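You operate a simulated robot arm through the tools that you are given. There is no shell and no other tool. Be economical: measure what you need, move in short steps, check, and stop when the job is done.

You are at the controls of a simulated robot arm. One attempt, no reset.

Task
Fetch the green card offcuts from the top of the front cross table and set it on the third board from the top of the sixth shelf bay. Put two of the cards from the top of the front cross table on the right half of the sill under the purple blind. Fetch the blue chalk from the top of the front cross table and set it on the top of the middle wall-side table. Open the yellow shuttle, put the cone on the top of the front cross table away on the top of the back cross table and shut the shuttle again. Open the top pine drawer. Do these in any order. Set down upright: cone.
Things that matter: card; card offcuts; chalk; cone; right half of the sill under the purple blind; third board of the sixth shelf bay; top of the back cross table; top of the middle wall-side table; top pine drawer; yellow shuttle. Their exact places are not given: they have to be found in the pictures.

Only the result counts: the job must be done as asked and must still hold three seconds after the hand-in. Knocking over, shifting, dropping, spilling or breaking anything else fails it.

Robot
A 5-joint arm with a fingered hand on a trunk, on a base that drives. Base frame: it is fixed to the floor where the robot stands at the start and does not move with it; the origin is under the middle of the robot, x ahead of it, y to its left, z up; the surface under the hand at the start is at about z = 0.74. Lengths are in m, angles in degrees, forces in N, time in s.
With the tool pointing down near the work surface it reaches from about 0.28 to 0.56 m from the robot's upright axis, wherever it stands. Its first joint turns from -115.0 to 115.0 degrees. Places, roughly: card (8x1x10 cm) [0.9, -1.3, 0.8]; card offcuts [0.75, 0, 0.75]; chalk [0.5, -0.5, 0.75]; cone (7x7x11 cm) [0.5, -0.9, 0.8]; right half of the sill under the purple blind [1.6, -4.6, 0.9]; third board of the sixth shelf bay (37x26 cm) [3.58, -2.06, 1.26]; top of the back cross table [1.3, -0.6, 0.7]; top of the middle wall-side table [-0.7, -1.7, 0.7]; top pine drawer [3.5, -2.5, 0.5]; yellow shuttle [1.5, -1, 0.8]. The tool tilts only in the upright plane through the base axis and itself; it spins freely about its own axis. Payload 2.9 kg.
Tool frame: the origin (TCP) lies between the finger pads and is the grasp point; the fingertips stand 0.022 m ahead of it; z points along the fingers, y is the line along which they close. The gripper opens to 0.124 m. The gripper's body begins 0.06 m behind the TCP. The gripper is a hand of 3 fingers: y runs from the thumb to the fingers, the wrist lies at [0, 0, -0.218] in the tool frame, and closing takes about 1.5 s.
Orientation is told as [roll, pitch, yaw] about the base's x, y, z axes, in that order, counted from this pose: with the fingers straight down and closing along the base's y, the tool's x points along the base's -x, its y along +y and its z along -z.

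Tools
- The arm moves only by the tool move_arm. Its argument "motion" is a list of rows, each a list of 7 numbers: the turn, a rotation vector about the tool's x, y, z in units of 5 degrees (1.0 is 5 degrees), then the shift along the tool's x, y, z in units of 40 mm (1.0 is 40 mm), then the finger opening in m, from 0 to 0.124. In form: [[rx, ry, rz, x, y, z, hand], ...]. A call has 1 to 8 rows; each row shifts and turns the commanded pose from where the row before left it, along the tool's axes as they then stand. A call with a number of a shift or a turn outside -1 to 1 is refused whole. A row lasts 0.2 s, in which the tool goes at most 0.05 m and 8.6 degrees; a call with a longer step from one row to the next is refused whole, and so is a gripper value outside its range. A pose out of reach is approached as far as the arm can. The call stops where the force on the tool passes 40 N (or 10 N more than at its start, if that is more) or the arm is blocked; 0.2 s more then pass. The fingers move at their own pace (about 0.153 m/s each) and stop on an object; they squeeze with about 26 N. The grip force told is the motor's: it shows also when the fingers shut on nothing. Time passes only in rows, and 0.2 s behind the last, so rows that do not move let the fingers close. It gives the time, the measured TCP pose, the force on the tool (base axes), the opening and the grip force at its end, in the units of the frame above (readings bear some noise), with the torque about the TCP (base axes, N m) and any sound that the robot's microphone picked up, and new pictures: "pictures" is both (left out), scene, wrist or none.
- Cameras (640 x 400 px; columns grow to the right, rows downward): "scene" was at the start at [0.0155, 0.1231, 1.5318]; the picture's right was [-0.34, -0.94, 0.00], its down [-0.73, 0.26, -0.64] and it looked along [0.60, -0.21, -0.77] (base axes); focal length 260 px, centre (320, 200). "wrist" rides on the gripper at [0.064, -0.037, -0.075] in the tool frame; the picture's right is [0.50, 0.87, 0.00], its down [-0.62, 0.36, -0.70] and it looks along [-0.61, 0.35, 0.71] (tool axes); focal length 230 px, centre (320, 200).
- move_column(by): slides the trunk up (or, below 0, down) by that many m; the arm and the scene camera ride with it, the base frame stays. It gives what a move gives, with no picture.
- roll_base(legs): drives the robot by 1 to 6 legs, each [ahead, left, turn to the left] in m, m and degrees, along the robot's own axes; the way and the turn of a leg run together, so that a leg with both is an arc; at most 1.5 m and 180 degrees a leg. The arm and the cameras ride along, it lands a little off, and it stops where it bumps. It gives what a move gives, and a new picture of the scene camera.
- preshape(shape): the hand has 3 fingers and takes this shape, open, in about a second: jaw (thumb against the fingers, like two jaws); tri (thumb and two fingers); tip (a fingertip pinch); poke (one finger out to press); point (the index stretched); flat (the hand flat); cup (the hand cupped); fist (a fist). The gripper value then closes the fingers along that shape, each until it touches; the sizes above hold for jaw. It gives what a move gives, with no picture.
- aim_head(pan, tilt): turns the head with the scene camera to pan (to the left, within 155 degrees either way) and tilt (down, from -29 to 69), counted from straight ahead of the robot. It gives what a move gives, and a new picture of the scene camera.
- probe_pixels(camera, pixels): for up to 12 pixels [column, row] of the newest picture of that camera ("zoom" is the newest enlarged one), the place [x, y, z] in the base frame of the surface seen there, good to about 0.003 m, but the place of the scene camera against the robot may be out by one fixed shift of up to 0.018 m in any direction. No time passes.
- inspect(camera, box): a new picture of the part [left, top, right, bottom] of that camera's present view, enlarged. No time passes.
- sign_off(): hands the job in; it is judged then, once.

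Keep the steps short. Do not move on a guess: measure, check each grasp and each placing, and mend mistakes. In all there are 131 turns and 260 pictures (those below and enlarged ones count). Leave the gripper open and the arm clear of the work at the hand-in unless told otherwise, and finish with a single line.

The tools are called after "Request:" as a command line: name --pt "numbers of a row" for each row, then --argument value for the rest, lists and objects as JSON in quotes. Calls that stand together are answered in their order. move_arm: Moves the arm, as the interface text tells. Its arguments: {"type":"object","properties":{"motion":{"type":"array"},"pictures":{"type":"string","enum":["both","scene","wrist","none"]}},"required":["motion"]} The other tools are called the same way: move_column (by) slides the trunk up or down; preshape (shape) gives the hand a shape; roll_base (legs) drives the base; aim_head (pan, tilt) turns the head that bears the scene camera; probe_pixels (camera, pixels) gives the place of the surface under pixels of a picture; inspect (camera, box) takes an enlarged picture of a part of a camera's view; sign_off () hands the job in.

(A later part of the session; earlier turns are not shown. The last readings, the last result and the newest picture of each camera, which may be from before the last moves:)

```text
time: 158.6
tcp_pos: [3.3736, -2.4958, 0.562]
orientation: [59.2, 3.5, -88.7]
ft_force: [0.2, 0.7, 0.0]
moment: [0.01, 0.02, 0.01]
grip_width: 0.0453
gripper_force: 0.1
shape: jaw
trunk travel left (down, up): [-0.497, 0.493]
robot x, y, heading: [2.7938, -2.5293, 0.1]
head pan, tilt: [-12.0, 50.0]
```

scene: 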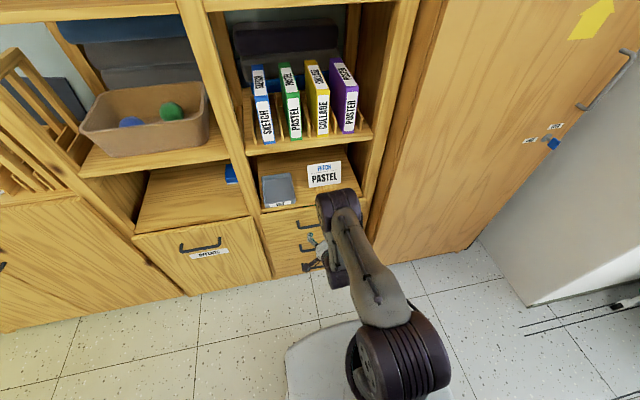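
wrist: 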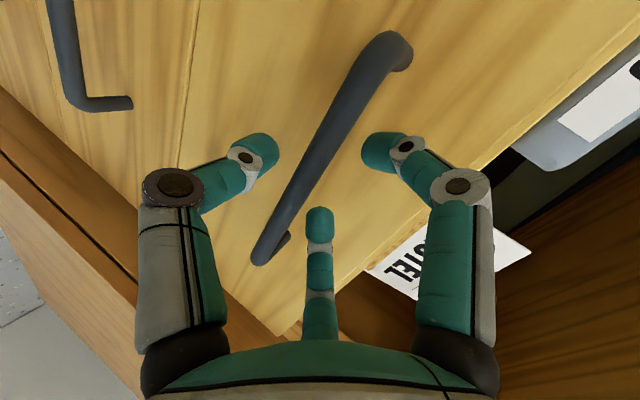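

The bar lies between thumb and fingers. Close, then pull back by driving.

Request:
move_arm --pt "0 0 0 0 0 0 0" --pt "0 0 0 0 0 0 0" --pt "0 0 0 0 0 0 0" --pt "0 0 0 0 0 0 0" --pt "0 0 0 0 0 0 0" --pictures "wrist"

```text
time: 159.8
tcp_pos: [3.3745, -2.4963, 0.5612]
orientation: [59.0, 3.5, -88.7]
ft_force: [1.4, 0.4, -10.2]
moment: [-0.04, 0.06, -0.02]
grip_width: 0.0078
gripper_force: 26.1
shape: jaw
trunk travel left (down, up): [-0.497, 0.493]
robot x, y, heading: [2.7983, -2.524, -0.4]
head pan, tilt: [-12.0, 50.0]
```

wrist: 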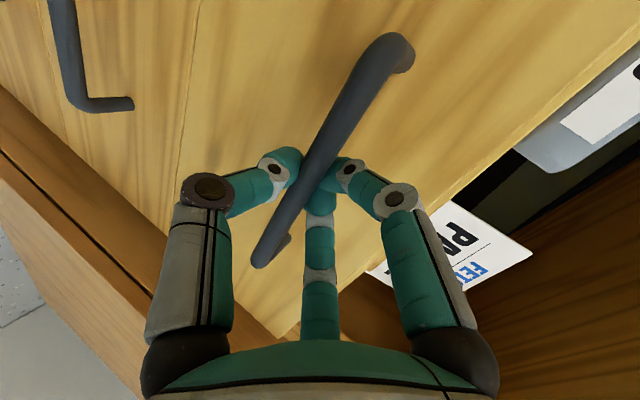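

Request:
roll_base --legs '[[-0.12, 0, 0]]'

```text
time: 161.0
tcp_pos: [3.2546, -2.4953, 0.5606]
orientation: [59.1, 3.5, -88.7]
ft_force: [1.1, -0.8, -14.4]
moment: [-0.05, 0.08, -0.01]
grip_width: 0.0074
gripper_force: 25.9
shape: jaw
trunk travel left (down, up): [-0.497, 0.493]
robot x, y, heading: [2.6748, -2.5256, -0.1]
head pan, tilt: [-12.0, 50.0]
```

scene: 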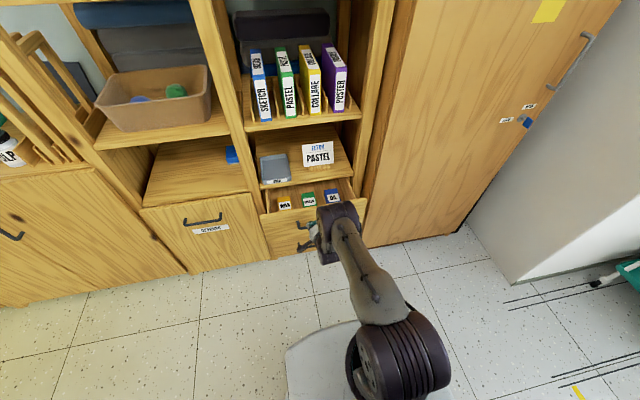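

Drawer is opening (12 cm). Pull further, until it resists.

Request:
roll_base --legs '[[-0.08, 0, 0]]'

Request:
roll_base --legs '[[-0.05, 0, 0]]'

```text
time: 162.0
tcp_pos: [3.1754, -2.4975, 0.5607]
orientation: [59.0, 3.4, -88.8]
ft_force: [0.4, 5.5, -15.2]
moment: [0.06, 0.05, 0.08]
grip_width: 0.0073
gripper_force: 26.2
shape: jaw
trunk travel left (down, up): [-0.497, 0.493]
robot x, y, heading: [2.5958, -2.5265, -0.0]
head pan, tilt: [-12.0, 50.0]
```

scene: 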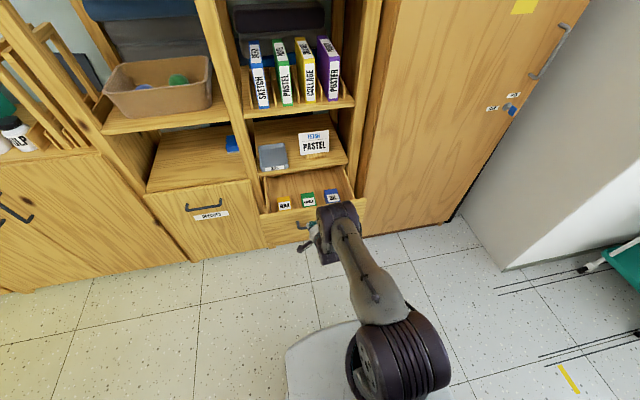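

```text
time: 163.0
tcp_pos: [3.1246, -2.4964, 0.5597]
orientation: [58.9, 3.5, -88.8]
ft_force: [0.5, 5.2, -15.2]
moment: [0.08, 0.1, 0.02]
grip_width: 0.0073
gripper_force: 25.7
shape: jaw
trunk travel left (down, up): [-0.497, 0.493]
robot x, y, heading: [2.5469, -2.5304, -0.2]
head pan, tilt: [-12.0, 50.0]
```

scene: 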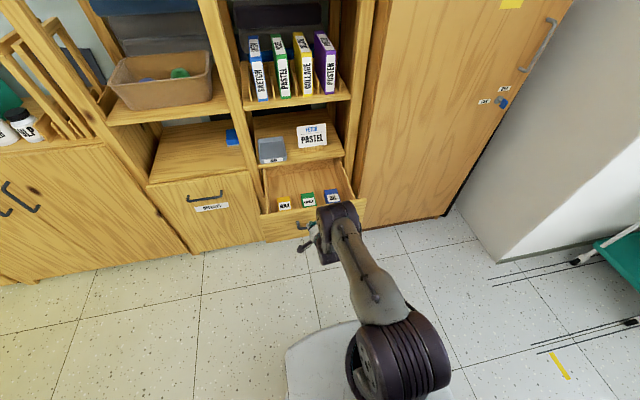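

Request:
roll_base --legs '[[-0.05, 0, 0]]'

Request:
move_arm --pt "0 0 0 0 0 0 0" --pictures "wrist"

```text
time: 163.9
tcp_pos: [3.0757, -2.4968, 0.5585]
orientation: [58.8, 3.5, -88.9]
ft_force: [1.0, 6.0, -15.2]
moment: [0.01, 0.09, 0.05]
grip_width: 0.0072
gripper_force: 26.3
shape: jaw
trunk travel left (down, up): [-0.497, 0.493]
robot x, y, heading: [2.4987, -2.5269, 0.0]
head pan, tilt: [-12.0, 50.0]
```

scene: 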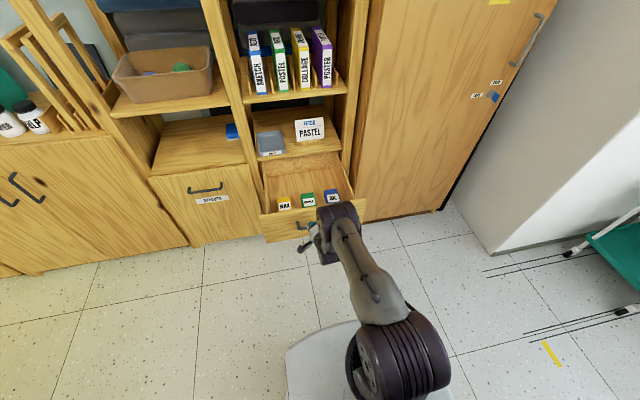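

```text
time: 164.3
tcp_pos: [3.0745, -2.4963, 0.5587]
orientation: [58.5, 3.5, -88.9]
ft_force: [0.4, 3.1, -10.8]
moment: [0.05, 0.06, 0.05]
grip_width: 0.0069
gripper_force: 26.0
shape: jaw
trunk travel left (down, up): [-0.497, 0.493]
robot x, y, heading: [2.4961, -2.5268, -0.4]
head pan, tilt: [-12.0, 50.0]
```

wrist: 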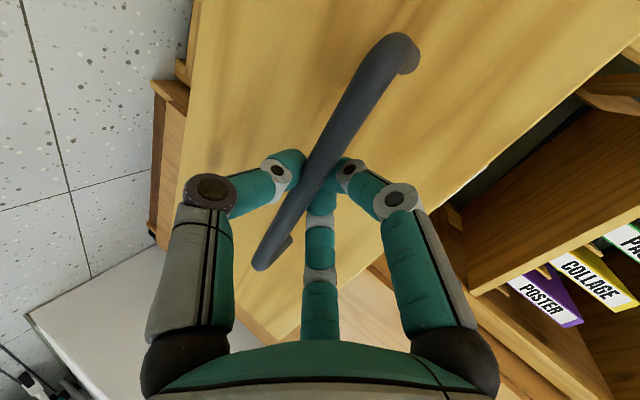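

Open 30 cm; enough. Release and withdraw along the tool axis.

Request:
move_arm --pt "0 0 0 0 0 0 0.045" --pt "0 0 0 0 0 0 0.045" --pt "0 0 0 0 0 0 0.045" --pt "0 0 0 0 0 -0.9 0.045" --pt "0 0 0 0 0 -0.9 0.045" --pt "0 0 0 0 0 -0.9 0.045" --pictures "none"

Request:
roll_base --legs '[[-0.1, 0, 0]]'

Request:
probe_pixels --camera "scene" --pixels '[[290, 205], [280, 235], [340, 215], [268, 225]]'

```text
time: 165.7
tcp_pos: [2.9808, -2.5012, 0.6159]
orientation: [58.9, 3.6, -88.7]
ft_force: [0.0, 0.1, 0.7]
moment: [-0.02, 0.01, -0.01]
grip_width: 0.045
gripper_force: 0.0
shape: jaw
trunk travel left (down, up): [-0.497, 0.493]
robot x, y, heading: [2.4966, -2.5241, 0.0]
head pan, tilt: [-12.0, 50.0]
```

```text
time: 166.8
tcp_pos: [2.8779, -2.5004, 0.6154]
orientation: [59.1, 3.5, -88.9]
ft_force: [0.0, -0.1, -0.5]
moment: [0.02, -0.05, 0.04]
grip_width: 0.0447
gripper_force: 0.0
shape: jaw
trunk travel left (down, up): [-0.497, 0.493]
robot x, y, heading: [2.3937, -2.5234, -0.3]
head pan, tilt: [-12.0, 50.0]
```

scene: 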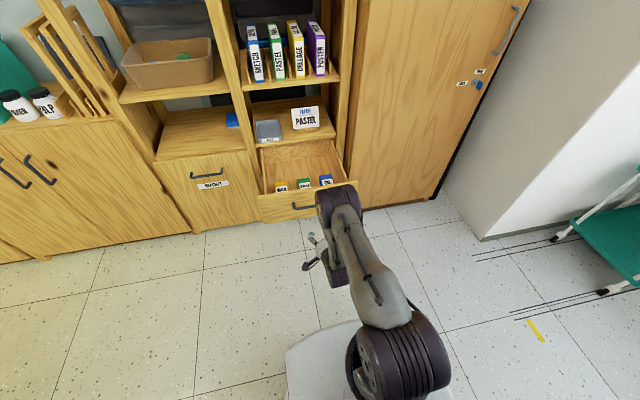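

```text
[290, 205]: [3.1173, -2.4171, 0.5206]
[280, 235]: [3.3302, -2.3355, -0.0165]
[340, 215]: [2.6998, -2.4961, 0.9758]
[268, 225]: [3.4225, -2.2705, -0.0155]
```

Drawer is open. Now I raise the trunk and re-pose the hand (45° tilt, closing sideways, camera above) for the offcuts.

Request:
move_column --by 0.4

Request:
move_arm --pt "1 0 0 0 0 0 0.1" --pt "1 0 0 0 0 0 0.1" --pt "1 0 0 0 0 0 0.1" --pt "0 0 1 0 0 0 0.1" --pt "0 0 1 0 0 0 0.1" --pt "0 0 1 0 0 0 0.1" --pt "0 0 1 0 0 0 0.1" --pt "0 0 1 0 0 0 0.1" --pictures "none"

Request:
move_arm --pt "0 0 1 0 0 0 0.1" --pt "0 0 1 0 0 0 0.1" --pt "0 0 1 0 0 0 0.1" --pt "0 0 1 0 0 0 0.1" --pt "0 0 1 0 0 0 0.1" --pt "0 0 1 0 0 0 0.1" --pt "0 0 1 0 0 0 0.1" --pt "0 0 1 0 0 0 0.1" --pictures "none"

Request:
move_arm --pt "0 0 1 0 0 0 0.1" --pt "0 0 1 0 0 0 0.1" --pt "0 0 1 0 0 0 0.1" --pt "0 0 1 0 0 0 0.1" --pt "0 0 1 0 0 0 0.1" --pictures "wrist"

```text
time: 170.7
tcp_pos: [2.8783, -2.5014, 1.0148]
orientation: [58.9, 3.7, -88.9]
ft_force: [-0.5, 0.0, 0.4]
moment: [0.03, -0.01, 0.0]
grip_width: 0.0447
gripper_force: 0.0
shape: jaw
trunk travel left (down, up): [-0.897, 0.093]
robot x, y, heading: [2.395, -2.5265, -0.2]
head pan, tilt: [-12.0, 50.0]
```

```text
time: 172.5
tcp_pos: [2.8795, -2.4953, 1.0158]
orientation: [39.9, 20.2, -108.2]
ft_force: [0.1, 0.2, 0.4]
moment: [-0.01, -0.02, 0.01]
grip_width: 0.0999
gripper_force: 0.1
shape: jaw
out of reach, approached as far as the arm can: row 3
trunk travel left (down, up): [-0.897, 0.093]
robot x, y, heading: [2.3949, -2.5228, -0.2]
head pan, tilt: [-12.0, 50.0]
```

```text
time: 174.3
tcp_pos: [2.8773, -2.4946, 1.0147]
orientation: [18.3, 40.7, -148.6]
ft_force: [0.3, -0.4, -0.3]
moment: [-0.02, 0.02, 0.0]
grip_width: 0.1
gripper_force: 0.0
shape: jaw
trunk travel left (down, up): [-0.897, 0.093]
robot x, y, heading: [2.3987, -2.5269, -0.2]
head pan, tilt: [-12.0, 50.0]
```

```text
time: 175.5
tcp_pos: [2.8785, -2.4944, 1.0156]
orientation: [-4.6, 43.8, 177.6]
ft_force: [0.8, -0.4, 0.6]
moment: [0.01, 0.0, 0.02]
grip_width: 0.0997
gripper_force: 0.1
shape: jaw
trunk travel left (down, up): [-0.897, 0.093]
robot x, y, heading: [2.3923, -2.5278, 0.0]
head pan, tilt: [-12.0, 50.0]
```

wrist: 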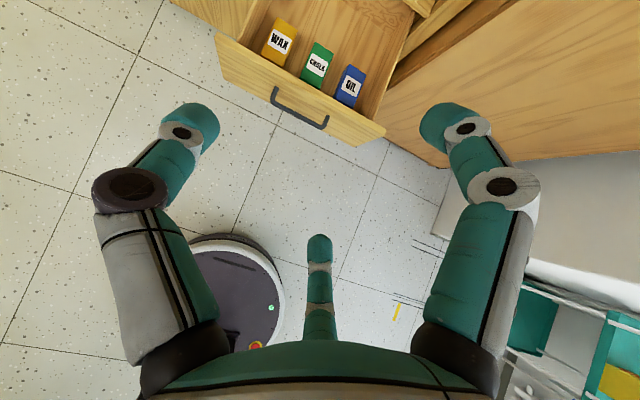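

Request:
probe_pixels --camera "wrist" --pixels '[[283, 300], [240, 245], [270, 265], [265, 275]]'

Request:
roll_base --legs '[[0, 1.35, 0], [0, 1.35, 0], [0, 1.0, 0]]'

```text
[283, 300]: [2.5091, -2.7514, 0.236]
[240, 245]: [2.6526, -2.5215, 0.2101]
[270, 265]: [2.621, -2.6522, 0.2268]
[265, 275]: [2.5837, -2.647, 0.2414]
```

```text
time: 193.3
tcp_pos: [2.7985, 1.2028, 1.0157]
orientation: [-4.5, 43.8, 179.9]
ft_force: [0.8, 0.8, 0.4]
moment: [0.02, -0.01, -0.03]
grip_width: 0.0999
gripper_force: 0.0
shape: jaw
trunk travel left (down, up): [-0.897, 0.093]
robot x, y, heading: [2.3176, 1.1569, 1.8]
head pan, tilt: [-12.0, 50.0]
```

scene: 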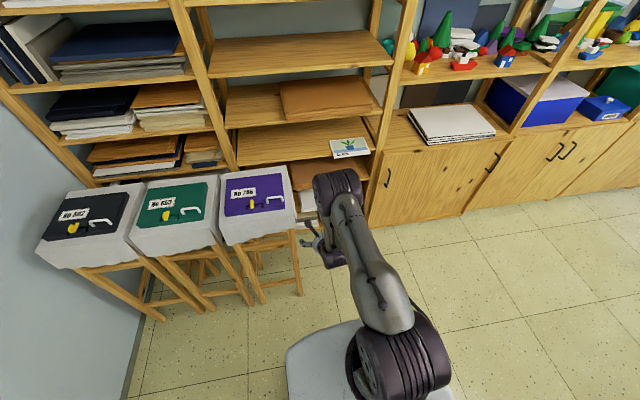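

Base radius is about 0.26. Now back along the left aisle to x≈0.8 and look at the table's left end.

Request:
roll_base --legs '[[-0.75, 0, -1.8], [-0.75, 0, 0]]'

Request:
aim_head --pan -90 --tilt 42

Request:
inspect --camera "scene" --box '[200, 120, 440, 320]'

```text
time: 201.2
tcp_pos: [1.2636, 1.1685, 1.0152]
orientation: [-4.5, 43.8, 178.6]
ft_force: [0.4, 0.2, 0.6]
moment: [0.0, 0.03, 0.03]
grip_width: 0.0997
gripper_force: 0.2
shape: jaw
trunk travel left (down, up): [-0.897, 0.093]
robot x, y, heading: [0.78, 1.1304, 0.7]
head pan, tilt: [-12.0, 50.0]
```

scene: 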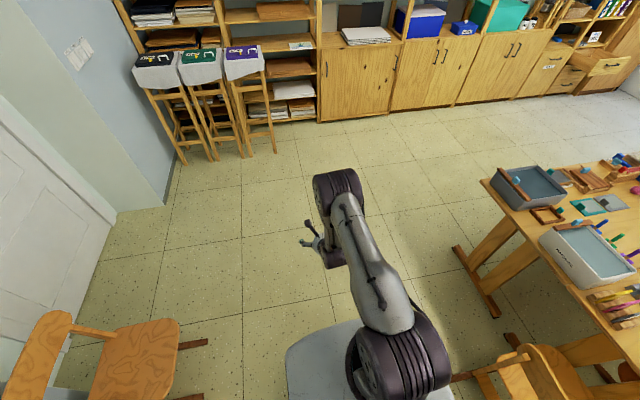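

```text
time: 202.7
tcp_pos: [1.2615, 1.1696, 1.0157]
orientation: [-4.6, 43.8, 178.6]
ft_force: [0.2, -0.5, -0.9]
moment: [0.0, -0.01, -0.01]
grip_width: 0.0997
gripper_force: 0.1
shape: jaw
trunk travel left (down, up): [-0.897, 0.093]
robot x, y, heading: [0.7825, 1.1306, 0.7]
head pan, tilt: [-90.0, 42.0]
```

scene: 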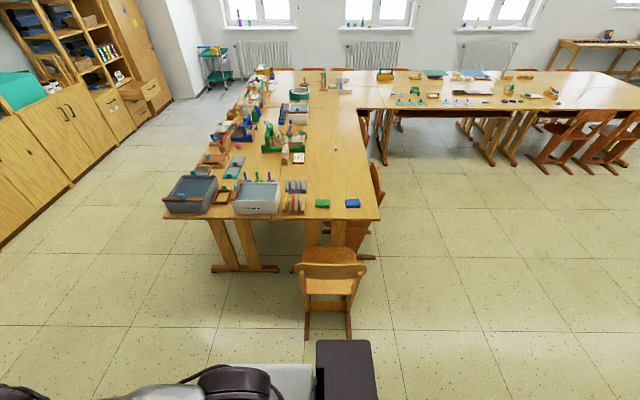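

```text
2.00 times, centred on (320, 220) of scene
```

zoom: 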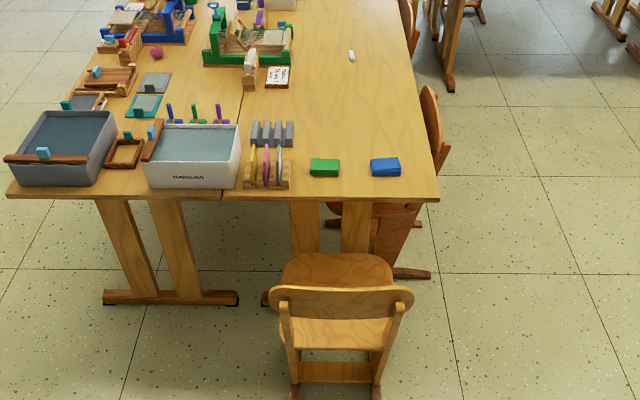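

Request:
inspect --camera "scene" --box '[270, 170, 340, 220]'

Request:
probe_pixels --camera "zoom" --pixels '[[150, 200], [210, 180], [270, 190], [450, 290], [430, 310], [530, 310], [450, 270], [540, 270]]'

Request:
probe_pixels --camera "scene" --pixels '[[299, 230], [335, 281], [366, 267], [378, 218], [308, 338], [350, 337], [212, 270], [164, 216], [278, 268], [346, 250], [292, 268]]'

```text
8.00 times, centred on (305, 195) of scene
```

zoom: 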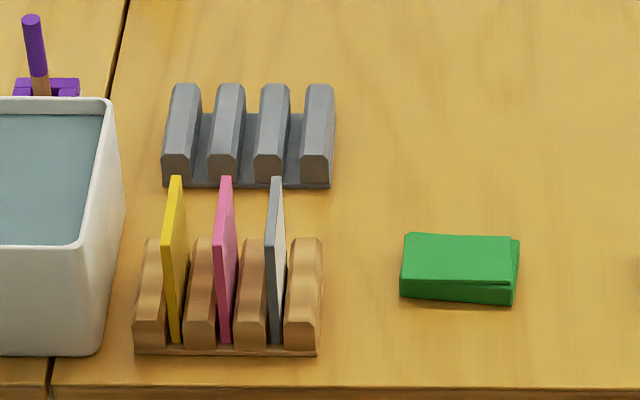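

```text
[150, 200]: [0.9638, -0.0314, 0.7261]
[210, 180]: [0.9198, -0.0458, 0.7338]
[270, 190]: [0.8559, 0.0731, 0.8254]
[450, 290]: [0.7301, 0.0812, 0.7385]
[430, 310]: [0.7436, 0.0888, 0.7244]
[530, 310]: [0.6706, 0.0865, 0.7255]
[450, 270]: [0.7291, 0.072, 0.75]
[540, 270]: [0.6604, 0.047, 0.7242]
```

```text
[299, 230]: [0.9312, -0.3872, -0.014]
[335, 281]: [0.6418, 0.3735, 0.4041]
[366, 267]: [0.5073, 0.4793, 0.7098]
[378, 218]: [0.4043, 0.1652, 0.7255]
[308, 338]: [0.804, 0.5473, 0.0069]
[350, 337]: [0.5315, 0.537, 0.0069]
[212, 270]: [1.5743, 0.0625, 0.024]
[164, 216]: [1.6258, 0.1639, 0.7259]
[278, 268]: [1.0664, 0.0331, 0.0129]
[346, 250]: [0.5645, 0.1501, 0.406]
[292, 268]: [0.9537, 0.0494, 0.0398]
```

The left rack holds three cards (yellow, pink, white/grey) standing with normals along x, and the offcuts lie beside it; both are reachable from the aisle at about (1.08,0.42). I set the tool back to pointing down, then drive there facing −y.

Request:
move_arm --pt "0 -1 0 0 0 0 0.12" --pt "0 -1 0 0 0 0 0.12" --pt "0 -1 0 0 0 0 0.12" --pt "0 -1 0 0 0 0 0.12" --pt "0 -1 0 0 0 0 0.12" --pt "0 -1 0 0 0 0 0.12" --pt "0 -1 0 0 0 0 0.12" --pt "0 -1 0 0 0 0 0.12" --pictures "none"

Request:
move_arm --pt "0 -0.8 0 0 0 0 0.12" --pt "0 0 0 0 0 0 0.12" --pictures "none"

Request:
roll_base --legs '[[0, 0, -90.7], [0, 0.3, 0], [0.5, 0, 0]]'

Request:
aim_head --pan -20 --tilt 55

```text
time: 204.5
tcp_pos: [1.2579, 1.2074, 1.0159]
orientation: [-0.7, 4.3, -178.5]
ft_force: [0.1, -0.3, -0.2]
moment: [-0.01, -0.01, 0.02]
grip_width: 0.1201
gripper_force: 0.1
shape: jaw
out of reach, approached as far as the arm can: row 3, 4, 5, 6, 7, 8
trunk travel left (down, up): [-0.897, 0.093]
robot x, y, heading: [0.7841, 1.1287, 0.6]
head pan, tilt: [-90.0, 42.0]
```

```text
time: 205.1
tcp_pos: [1.2588, 1.2078, 1.0164]
orientation: [-0.1, 0.4, -178.3]
ft_force: [0.3, -0.4, -0.6]
moment: [0.0, 0.03, 0.01]
grip_width: 0.1197
gripper_force: 0.1
shape: jaw
out of reach, approached as far as the arm can: row 1
trunk travel left (down, up): [-0.897, 0.093]
robot x, y, heading: [0.7793, 1.1323, 0.5]
head pan, tilt: [-90.0, 42.0]
```

```text
time: 213.5
tcp_pos: [1.1402, 0.163, 1.0155]
orientation: [-0.1, 0.4, 90.1]
ft_force: [0.3, 0.5, 0.4]
moment: [0.02, -0.01, 0.0]
grip_width: 0.1197
gripper_force: 0.1
shape: jaw
trunk travel left (down, up): [-0.897, 0.093]
robot x, y, heading: [1.0822, 0.6389, -90.7]
head pan, tilt: [-90.0, 42.0]
```

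scene: 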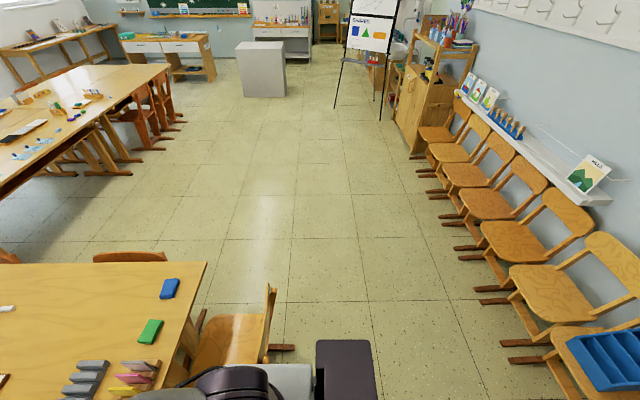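

```text
time: 214.9
tcp_pos: [1.1414, 0.1631, 1.0157]
orientation: [-0.1, 0.4, 90.1]
ft_force: [0.2, 0.7, 0.0]
moment: [0.02, 0.01, 0.02]
grip_width: 0.12
gripper_force: 0.1
shape: jaw
trunk travel left (down, up): [-0.897, 0.093]
robot x, y, heading: [1.0781, 0.6412, -90.9]
head pan, tilt: [-20.0, 55.0]
```

scene: 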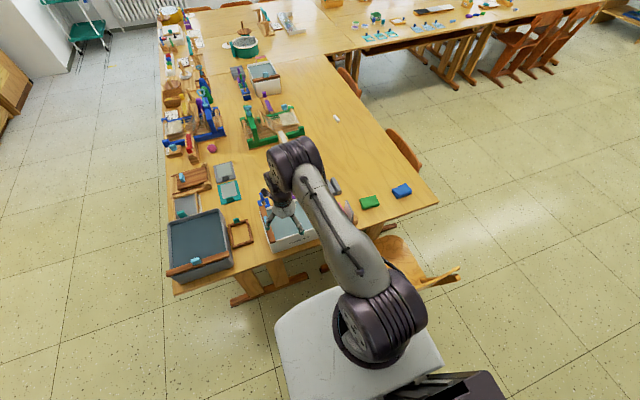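

Request:
roll_base --legs '[[0.2, 0, 0.9]]'

Request:
move_arm --pt "0 0 0 -0.2 0.98 0 0.12" --pt "0 0 0 -0.2 0.98 0 0.12" --pt "0 0 0 -0.2 0.98 0 0.12" --pt "0 0 0 -0.2 0.98 0 0.12" --pt "0 0 0 -0.2 0.98 0 0.12" --pt "0 0 0 -0.2 0.98 0 0.12" --pt "0 0 0 -0.2 0.98 0 0.12" --pt "0 0 0 -0.2 0.98 0 0.12" --pictures "none"

Request:
move_arm --pt "0 0 0 -0.2 0.98 0 0.12" --pt "0 0 0 -0.2 0.98 0 0.12" --pt "0 0 0 0 0.3 0 0.12" --pictures "wrist"

```text
time: 216.5
tcp_pos: [1.1539, -0.0386, 1.0141]
orientation: [-0.1, 0.4, 89.8]
ft_force: [0.0, 0.7, -0.4]
moment: [0.02, -0.06, -0.01]
grip_width: 0.1199
gripper_force: 0.2
shape: jaw
trunk travel left (down, up): [-0.897, 0.093]
robot x, y, heading: [1.0962, 0.4364, -91.7]
head pan, tilt: [-20.0, 55.0]
```

scene: 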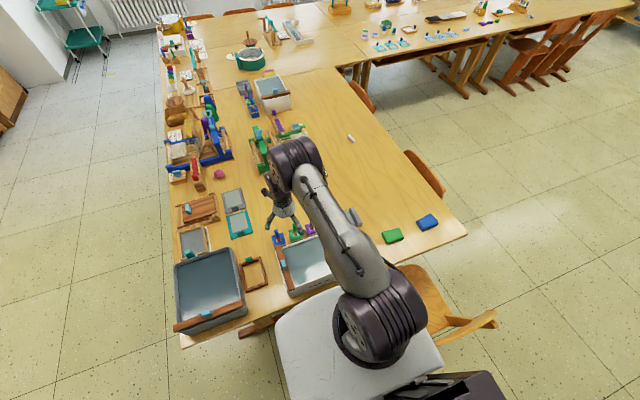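

```text
time: 218.3
tcp_pos: [0.836, 0.0261, 1.017]
orientation: [0.2, 0.2, 89.7]
ft_force: [0.4, -0.1, 0.3]
moment: [-0.04, -0.04, -0.01]
grip_width: 0.12
gripper_force: 0.1
shape: jaw
trunk travel left (down, up): [-0.897, 0.093]
robot x, y, heading: [1.0982, 0.4443, -91.1]
head pan, tilt: [-20.0, 55.0]
```

```text
time: 219.1
tcp_pos: [0.7505, 0.045, 1.0177]
orientation: [0.2, 0.3, 89.7]
ft_force: [-0.3, 1.2, 0.8]
moment: [-0.01, -0.03, 0.0]
grip_width: 0.1198
gripper_force: 0.1
shape: jaw
trunk travel left (down, up): [-0.897, 0.093]
robot x, y, heading: [1.0935, 0.439, -91.4]
head pan, tilt: [-20.0, 55.0]
```

wrist: 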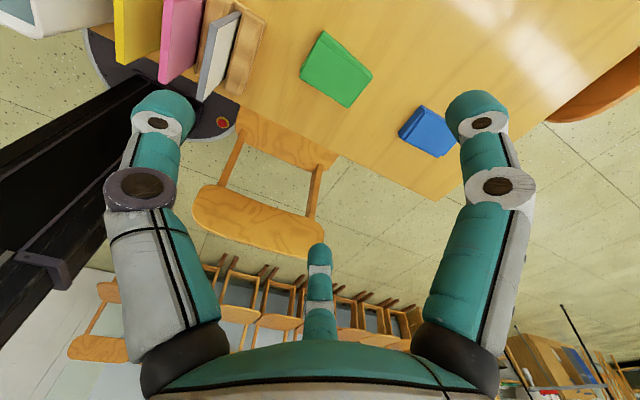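

Request:
probe_pixels --camera "wrist" --pixels '[[323, 34], [302, 78], [346, 100], [368, 70], [335, 68], [235, 15], [205, 95], [180, 10], [165, 75], [125, 60], [220, 50], [430, 130]]'

Request:
inspect --camera "wrist" --box '[90, 0, 410, 160]'

```text
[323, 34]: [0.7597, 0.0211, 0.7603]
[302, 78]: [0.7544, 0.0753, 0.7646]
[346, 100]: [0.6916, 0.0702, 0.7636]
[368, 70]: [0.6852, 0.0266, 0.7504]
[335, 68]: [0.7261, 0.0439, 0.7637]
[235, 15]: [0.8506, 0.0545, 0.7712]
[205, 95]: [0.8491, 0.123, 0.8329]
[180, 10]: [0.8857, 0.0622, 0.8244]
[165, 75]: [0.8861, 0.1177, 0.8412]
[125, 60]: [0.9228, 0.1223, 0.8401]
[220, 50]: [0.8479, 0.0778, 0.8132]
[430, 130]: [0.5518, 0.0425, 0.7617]
```

```text
2.00 times, centred on (250, 80) of wrist
```

zoom: 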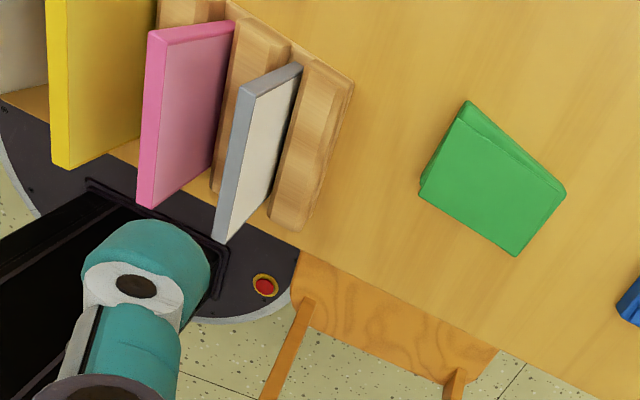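

Offcuts: x 0.687–0.758, y 0.023–0.074, top 0.764. Position above, then lower with the trunk.

Request:
move_arm --pt "0 0 0 -0.08 0.69 0 0.1" --pt "0 0 0 0 0 0 0.1" --pictures "none"

Request:
move_column --by -0.18

Request:
move_arm --pt "0 0 0 0 0 0 0.1" --pictures "wrist"

```text
time: 219.7
tcp_pos: [0.7233, 0.0483, 1.0165]
orientation: [0.2, 0.2, 89.7]
ft_force: [-0.2, 0.2, -0.2]
moment: [0.03, -0.01, -0.01]
grip_width: 0.1
gripper_force: 0.1
shape: jaw
trunk travel left (down, up): [-0.897, 0.093]
robot x, y, heading: [1.0944, 0.4418, -91.4]
head pan, tilt: [-20.0, 55.0]
```

```text
time: 221.7
tcp_pos: [0.7229, 0.0487, 0.835]
orientation: [0.2, 0.2, 89.7]
ft_force: [0.0, -0.4, -1.0]
moment: [0.02, 0.02, 0.02]
grip_width: 0.1002
gripper_force: 0.1
shape: jaw
trunk travel left (down, up): [-0.717, 0.273]
robot x, y, heading: [1.0913, 0.4426, -91.5]
head pan, tilt: [-20.0, 55.0]
```

```text
time: 222.1
tcp_pos: [0.7231, 0.0477, 0.8361]
orientation: [0.2, 0.2, 89.7]
ft_force: [0.0, 0.6, 1.2]
moment: [0.02, 0.0, 0.0]
grip_width: 0.1003
gripper_force: 0.0
shape: jaw
trunk travel left (down, up): [-0.717, 0.273]
robot x, y, heading: [1.0938, 0.4404, -91.2]
head pan, tilt: [-20.0, 55.0]
```

wrist: 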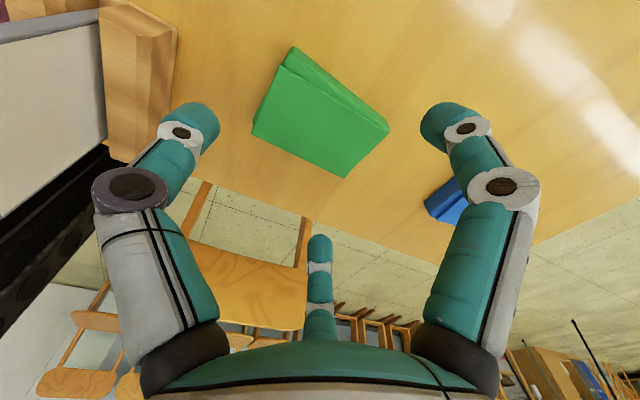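

Request:
move_column --by -0.067

Request:
move_arm --pt "0 0 0 0 0 0 0" --pt "0 0 0 0 0 0 0" --pt "0 0 0 0 0 0 0" --pt "0 0 0 0 0 0 0" --pt "0 0 0 0 0 0 0" --pictures "none"

Request:
move_column --by 0.3

Request:
move_arm --pt "0 0 0 0 0 0 0" --pictures "wrist"

```text
time: 223.2
tcp_pos: [0.723, 0.0487, 0.769]
orientation: [0.2, 0.1, 89.7]
ft_force: [-0.1, 0.3, -0.4]
moment: [0.0, 0.01, -0.01]
grip_width: 0.1003
gripper_force: 0.1
shape: jaw
trunk travel left (down, up): [-0.65, 0.34]
robot x, y, heading: [1.0952, 0.4378, -91.2]
head pan, tilt: [-20.0, 55.0]
```

```text
time: 224.4
tcp_pos: [0.7242, 0.0482, 0.7684]
orientation: [0.2, 0.1, 89.7]
ft_force: [0.1, 0.3, -1.0]
moment: [-0.02, 0.0, -0.03]
grip_width: 0.053
gripper_force: 26.1
shape: jaw
trunk travel left (down, up): [-0.65, 0.34]
robot x, y, heading: [1.0952, 0.4451, -91.3]
head pan, tilt: [-20.0, 55.0]
```

```text
time: 227.4
tcp_pos: [0.7213, 0.0487, 1.0689]
orientation: [0.2, 0.1, 89.7]
ft_force: [0.6, 0.6, -0.7]
moment: [0.02, 0.02, -0.03]
grip_width: 0.053
gripper_force: 25.8
shape: jaw
trunk travel left (down, up): [-0.95, 0.04]
robot x, y, heading: [1.0944, 0.4446, -91.3]
head pan, tilt: [-20.0, 55.0]
```

```text
time: 227.8
tcp_pos: [0.7243, 0.0485, 1.0689]
orientation: [0.2, 0.2, 89.7]
ft_force: [0.3, 0.4, 0.1]
moment: [0.0, 0.02, -0.01]
grip_width: 0.053
gripper_force: 25.9
shape: jaw
trunk travel left (down, up): [-0.95, 0.04]
robot x, y, heading: [1.0952, 0.4407, -91.3]
head pan, tilt: [-20.0, 55.0]
```

wrist: 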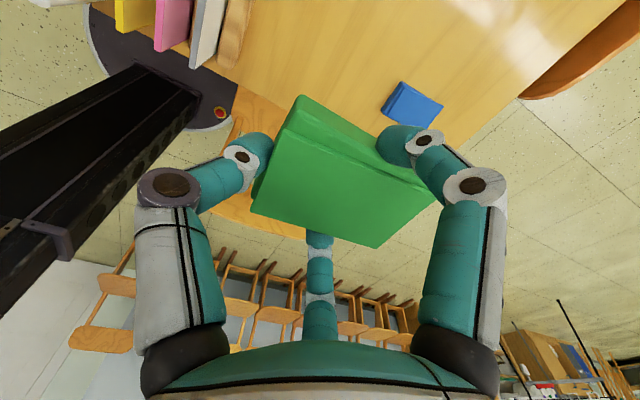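

Offcuts held. Drive round to the shelf: back, turn, ahead, then strafe right along the corridor.

Request:
roll_base --legs '[[-0.7, 0, 0], [0, 0, 91.3], [1.3, 0, 0], [0, -1.45, 0], [0, -1.45, 0]]'

Request:
aim_head --pan 0 --tilt 25

```text
time: 255.3
tcp_pos: [2.9514, -2.0924, 1.0686]
orientation: [0.1, 0.1, -178.9]
ft_force: [-0.2, -1.0, -0.2]
moment: [-0.02, -0.01, 0.01]
grip_width: 0.0525
gripper_force: 25.8
shape: jaw
trunk travel left (down, up): [-0.95, 0.04]
robot x, y, heading: [2.5487, -1.7283, -0.1]
head pan, tilt: [-20.0, 55.0]
```

scene: 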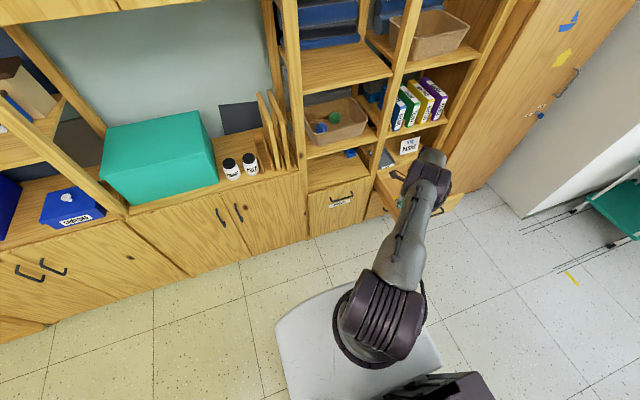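

```text
time: 256.3
tcp_pos: [2.9511, -2.0928, 1.0694]
orientation: [0.2, 0.2, -178.9]
ft_force: [0.5, -0.2, -0.7]
moment: [-0.01, -0.01, 0.0]
grip_width: 0.0526
gripper_force: 26.3
shape: jaw
trunk travel left (down, up): [-0.95, 0.04]
robot x, y, heading: [2.5494, -1.728, -0.0]
head pan, tilt: [0.0, 25.0]
```

scene: 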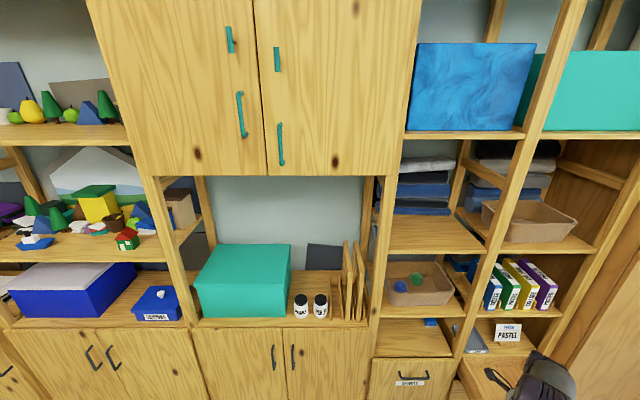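

Request:
probe_pixels --camera "scene" --pixels '[[435, 250], [440, 230], [425, 217], [425, 205], [395, 240], [480, 245], [465, 132], [385, 240], [490, 240]]'

```text
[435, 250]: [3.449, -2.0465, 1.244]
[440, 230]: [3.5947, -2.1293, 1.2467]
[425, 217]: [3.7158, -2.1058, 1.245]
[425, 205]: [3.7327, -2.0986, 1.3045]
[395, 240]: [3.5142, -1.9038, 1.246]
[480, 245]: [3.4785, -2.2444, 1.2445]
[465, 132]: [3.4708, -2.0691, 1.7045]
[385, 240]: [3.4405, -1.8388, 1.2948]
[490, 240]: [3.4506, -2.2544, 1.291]
```

Free board area x 3.45–3.71, y −1.88…−2.25, true z≈1.26. I raise the hand and bring it straight ahead first.

Request:
move_column --by 0.038

Request:
move_arm --pt "0 0 0 0.1 -0.9 -0.6 0" --pt "0 0 0 0.1 -0.9 -0.6 0" --pt "0 0 0 0.1 -0.9 -0.6 0" --pt "0 0 0 0.1 -0.9 -0.6 0" --pt "0 0 0 0.1 -0.9 -0.6 0" --pt "0 0 0 0.1 -0.9 -0.6 0" --pt "0 0 0 0.1 -0.9 -0.6 0" --pt "0 0 0 0.1 -0.7 -0.6 0" --pictures "none"

Request:
move_arm --pt "0 0 0 0.3 0 -0.6 0" --pt "0 0 0 0.3 0 -0.6 0" --pictures "scene"

```text
time: 257.1
tcp_pos: [2.9515, -2.0918, 1.1071]
orientation: [0.3, 0.1, -179.0]
ft_force: [-0.2, -0.5, -0.7]
moment: [-0.01, 0.01, -0.03]
grip_width: 0.0522
gripper_force: 26.2
shape: jaw
trunk travel left (down, up): [-0.988, 0.002]
robot x, y, heading: [2.5534, -1.7277, -0.2]
head pan, tilt: [0.0, 25.0]
```

```text
time: 258.9
tcp_pos: [2.9779, -1.8109, 1.3002]
orientation: [0.1, 0.2, -178.9]
ft_force: [-0.4, 1.2, -1.1]
moment: [0.02, -0.01, -0.03]
grip_width: 0.0518
gripper_force: 26.0
shape: jaw
trunk travel left (down, up): [-0.988, 0.002]
robot x, y, heading: [2.5494, -1.734, -0.2]
head pan, tilt: [0.0, 25.0]
```

```text
time: 259.5
tcp_pos: [3.0002, -1.811, 1.3466]
orientation: [0.1, 0.2, -179.0]
ft_force: [-0.1, -0.4, -0.6]
moment: [-0.03, 0.01, 0.0]
grip_width: 0.0513
gripper_force: 25.7
shape: jaw
trunk travel left (down, up): [-0.988, 0.002]
robot x, y, heading: [2.5489, -1.7282, -0.1]
head pan, tilt: [0.0, 25.0]
```

scene: 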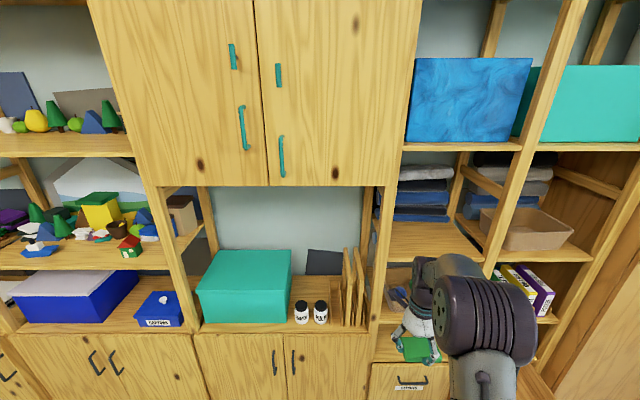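

Request:
probe_pixels --camera "scene" --pixels '[[445, 262], [480, 258], [500, 290], [440, 300], [425, 270]]'

Request:
inspect --camera "wrist" --box '[160, 60, 480, 260]'

```text
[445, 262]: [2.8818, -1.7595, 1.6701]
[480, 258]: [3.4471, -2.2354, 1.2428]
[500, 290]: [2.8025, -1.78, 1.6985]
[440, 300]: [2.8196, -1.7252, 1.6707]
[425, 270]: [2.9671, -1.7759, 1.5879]
```

```text
2.00 times, centred on (320, 160) of wrist
```

zoom: 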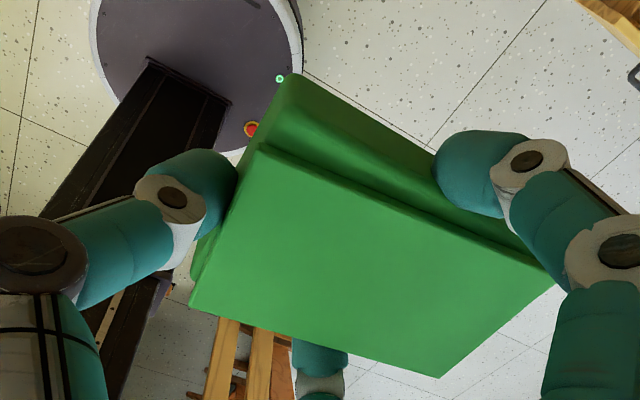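

Elbow top is ~1.70 and 0.12 behind the TCP, so with TCP x≈3.50 it stays outside the shelf. Drive right, then ahead.

Request:
roll_base --legs '[[0, -0.25, 0], [0.4, 0, 0]]'

Request:
move_arm --pt "0 0 0 0 0 0 0" --pictures "wrist"

```text
time: 263.4
tcp_pos: [3.3936, -2.0664, 1.3475]
orientation: [0.0, 0.2, -179.5]
ft_force: [0.1, -0.1, 0.0]
moment: [0.07, -0.03, -0.01]
grip_width: 0.0513
gripper_force: 26.0
shape: jaw
trunk travel left (down, up): [-0.988, 0.002]
robot x, y, heading: [2.9428, -1.9787, -0.6]
head pan, tilt: [0.0, 25.0]
```

scene: 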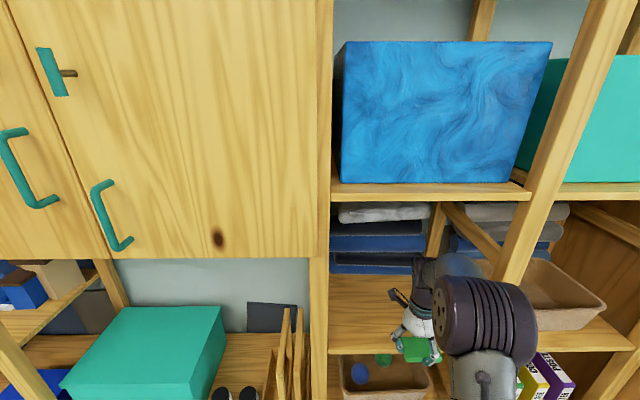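

```text
time: 263.8
tcp_pos: [3.3928, -2.0653, 1.3465]
orientation: [0.1, 0.2, -179.4]
ft_force: [0.5, -0.6, -0.4]
moment: [0.04, 0.03, 0.0]
grip_width: 0.0516
gripper_force: 25.8
shape: jaw
trunk travel left (down, up): [-0.988, 0.002]
robot x, y, heading: [2.946, -1.9785, -0.5]
head pan, tilt: [0.0, 25.0]
```

wrist: 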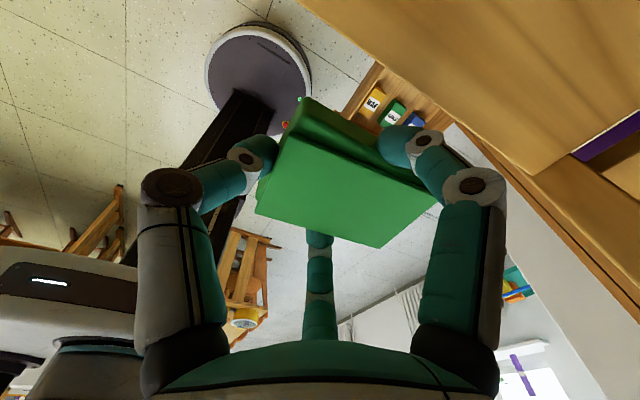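

Move the hand 0.115 forward into the bay with the arm, keeping height.

Request:
move_arm --pt "0 0 0 0.95 0 0 0" --pt "0 0 0 0.95 0 0 0" --pt "0 0 0 0.95 0 0 0" --pictures "both"

```text
time: 264.6
tcp_pos: [3.5094, -2.0657, 1.3443]
orientation: [0.0, -0.1, -179.6]
ft_force: [0.2, 0.1, 0.8]
moment: [0.06, -0.01, -0.02]
grip_width: 0.0508
gripper_force: 26.1
shape: jaw
trunk travel left (down, up): [-0.988, 0.002]
robot x, y, heading: [2.9427, -1.9786, -0.7]
head pan, tilt: [0.0, 25.0]
```

scene: 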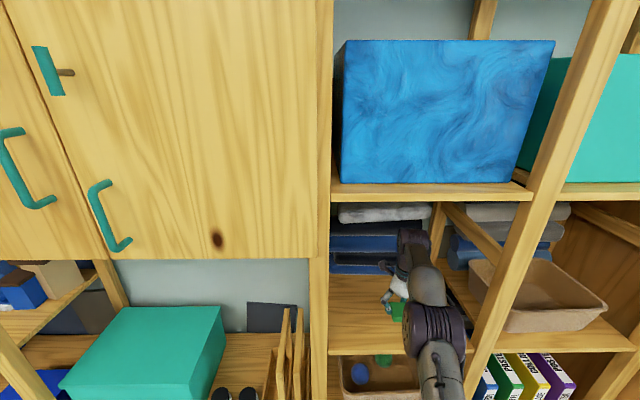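
wrist: 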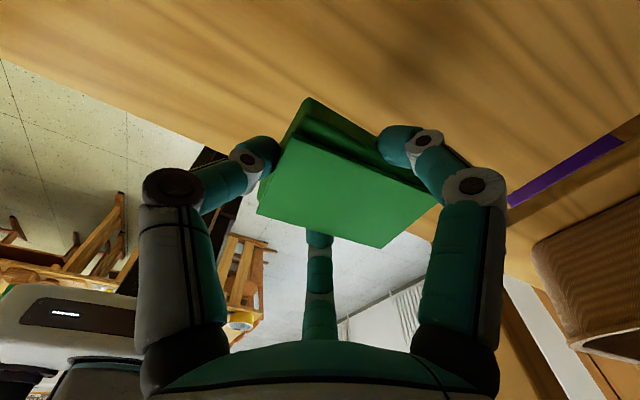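

Request:
probe_pixels --camera "wrist" --pixels '[[190, 128], [220, 100], [150, 110], [460, 120], [520, 220]]'

```text
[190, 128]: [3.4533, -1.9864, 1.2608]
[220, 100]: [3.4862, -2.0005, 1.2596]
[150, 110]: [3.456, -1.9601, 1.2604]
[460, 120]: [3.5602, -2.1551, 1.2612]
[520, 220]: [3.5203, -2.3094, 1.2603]
```

Board at z 1.2605, front edge x≈3.45. Nudge 3 cm further in, then lower by trunk.

Request:
roll_base --legs '[[0.03, 0, 0]]'

Request:
move_column --by -0.05

Request:
move_column --by -0.006

```text
time: 265.4
tcp_pos: [3.5292, -2.0669, 1.3482]
orientation: [0.0, 0.4, -179.5]
ft_force: [-0.5, -0.6, 0.5]
moment: [-0.03, -0.01, 0.0]
grip_width: 0.0508
gripper_force: 25.8
shape: jaw
trunk travel left (down, up): [-0.988, 0.002]
robot x, y, heading: [2.9736, -1.98, -0.6]
head pan, tilt: [0.0, 25.0]
```

scene: 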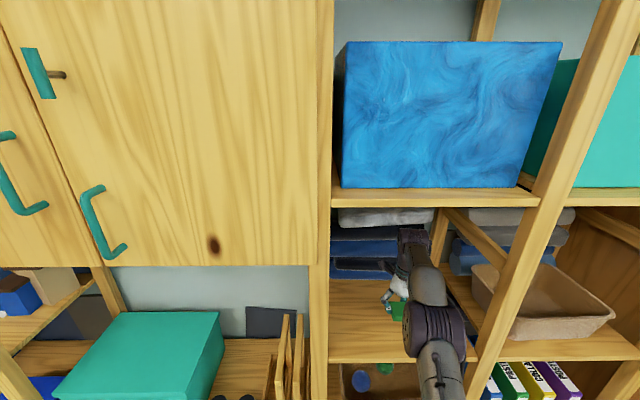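

```text
time: 266.3
tcp_pos: [3.5369, -2.0654, 1.2949]
orientation: [-0.1, 0.2, -179.5]
ft_force: [0.3, -0.6, -1.4]
moment: [0.02, 0.03, 0.04]
grip_width: 0.0507
gripper_force: 25.7
shape: jaw
trunk travel left (down, up): [-0.938, 0.052]
robot x, y, heading: [2.9726, -1.9817, -0.3]
head pan, tilt: [0.0, 25.0]
```

```text
time: 266.9
tcp_pos: [3.5365, -2.066, 1.2904]
orientation: [0.0, 0.2, -179.5]
ft_force: [0.5, -0.6, 0.1]
moment: [0.03, -0.01, 0.01]
grip_width: 0.0507
gripper_force: 25.9
shape: jaw
trunk travel left (down, up): [-0.932, 0.058]
robot x, y, heading: [2.9788, -1.9844, -0.6]
head pan, tilt: [0.0, 25.0]
```

Request:
move_column --by -0.004

Request:
move_arm --pt "0 0 0 0 0 0 0.07" --pt "0 0 0 0 0 0 0.09" --pt "0 0 0 0 0 0 0.09" --pt "0 0 0 0 0 0 0.09" --pictures "none"

Request:
move_column --by 0.06

Request:
move_arm --pt "0 0 0 0 0 0 0.09" --pictures "wrist"

```text
time: 267.4
tcp_pos: [3.5362, -2.0657, 1.2871]
orientation: [0.1, 0.3, -179.6]
ft_force: [2.0, -0.4, 11.7]
moment: [-0.2, -0.03, 0.05]
grip_width: 0.051
gripper_force: 25.8
shape: jaw
trunk travel left (down, up): [-0.928, 0.062]
robot x, y, heading: [2.9735, -1.9807, -0.7]
head pan, tilt: [0.0, 25.0]
```

```text
time: 268.4
tcp_pos: [3.536, -2.0652, 1.2863]
orientation: [0.0, 0.3, -179.5]
ft_force: [0.0, -0.8, -0.2]
moment: [-0.01, -0.02, 0.0]
grip_width: 0.0896
gripper_force: 0.0
shape: jaw
trunk travel left (down, up): [-0.928, 0.062]
robot x, y, heading: [2.9733, -1.9807, -0.6]
head pan, tilt: [0.0, 25.0]
```

```text
time: 269.4
tcp_pos: [3.5366, -2.0662, 1.3466]
orientation: [0.0, 0.1, -179.5]
ft_force: [-1.1, 0.2, -0.5]
moment: [0.02, 0.01, -0.01]
grip_width: 0.0899
gripper_force: 0.0
shape: jaw
trunk travel left (down, up): [-0.988, 0.002]
robot x, y, heading: [2.9768, -1.9818, -0.5]
head pan, tilt: [0.0, 25.0]
```

```text
time: 269.8
tcp_pos: [3.5372, -2.0662, 1.3469]
orientation: [0.0, 0.2, -179.6]
ft_force: [-0.2, 0.6, 0.6]
moment: [0.01, -0.01, 0.01]
grip_width: 0.0897
gripper_force: 0.1
shape: jaw
trunk travel left (down, up): [-0.988, 0.002]
robot x, y, heading: [2.969, -1.9782, -0.5]
head pan, tilt: [0.0, 25.0]
```

wrist: 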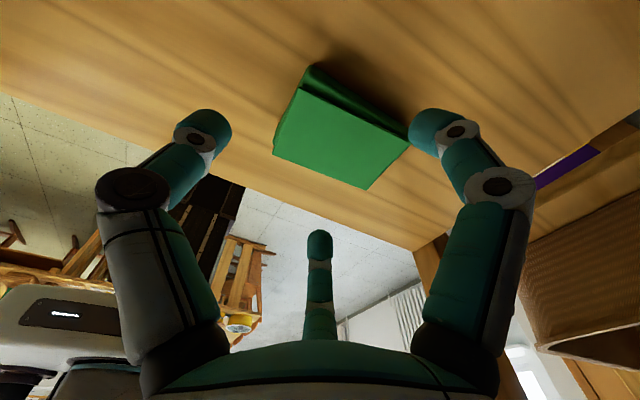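

Offcuts sit on the third board. Back out and drive back to the rack for the first card.

Request:
roll_base --legs '[[-0.55, 0, 0.5], [0, 1.5, 0], [0, 1.5, 0], [-1.3, 0.05, 0], [0, 0, -90], [0.3, 0, 0]]'

Request:
move_column --by -0.33

```text
time: 298.7
tcp_pos: [1.0461, 0.175, 1.346]
orientation: [0.0, 0.2, 93.9]
ft_force: [-0.3, 1.2, 0.4]
moment: [-0.03, -0.01, 0.02]
grip_width: 0.0897
gripper_force: 0.1
shape: jaw
trunk travel left (down, up): [-0.988, 0.002]
robot x, y, heading: [1.0961, 0.7383, -87.3]
head pan, tilt: [0.0, 25.0]
```

scene: 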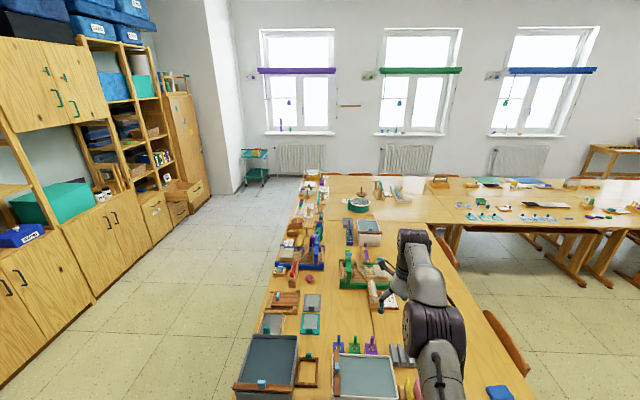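

```text
time: 301.9
tcp_pos: [1.0451, 0.1732, 1.0154]
orientation: [0.0, 0.2, 93.9]
ft_force: [-0.8, -0.5, -0.2]
moment: [0.05, -0.01, 0.0]
grip_width: 0.09
gripper_force: 0.0
shape: jaw
trunk travel left (down, up): [-0.658, 0.332]
robot x, y, heading: [1.0981, 0.7409, -87.4]
head pan, tilt: [0.0, 25.0]
```

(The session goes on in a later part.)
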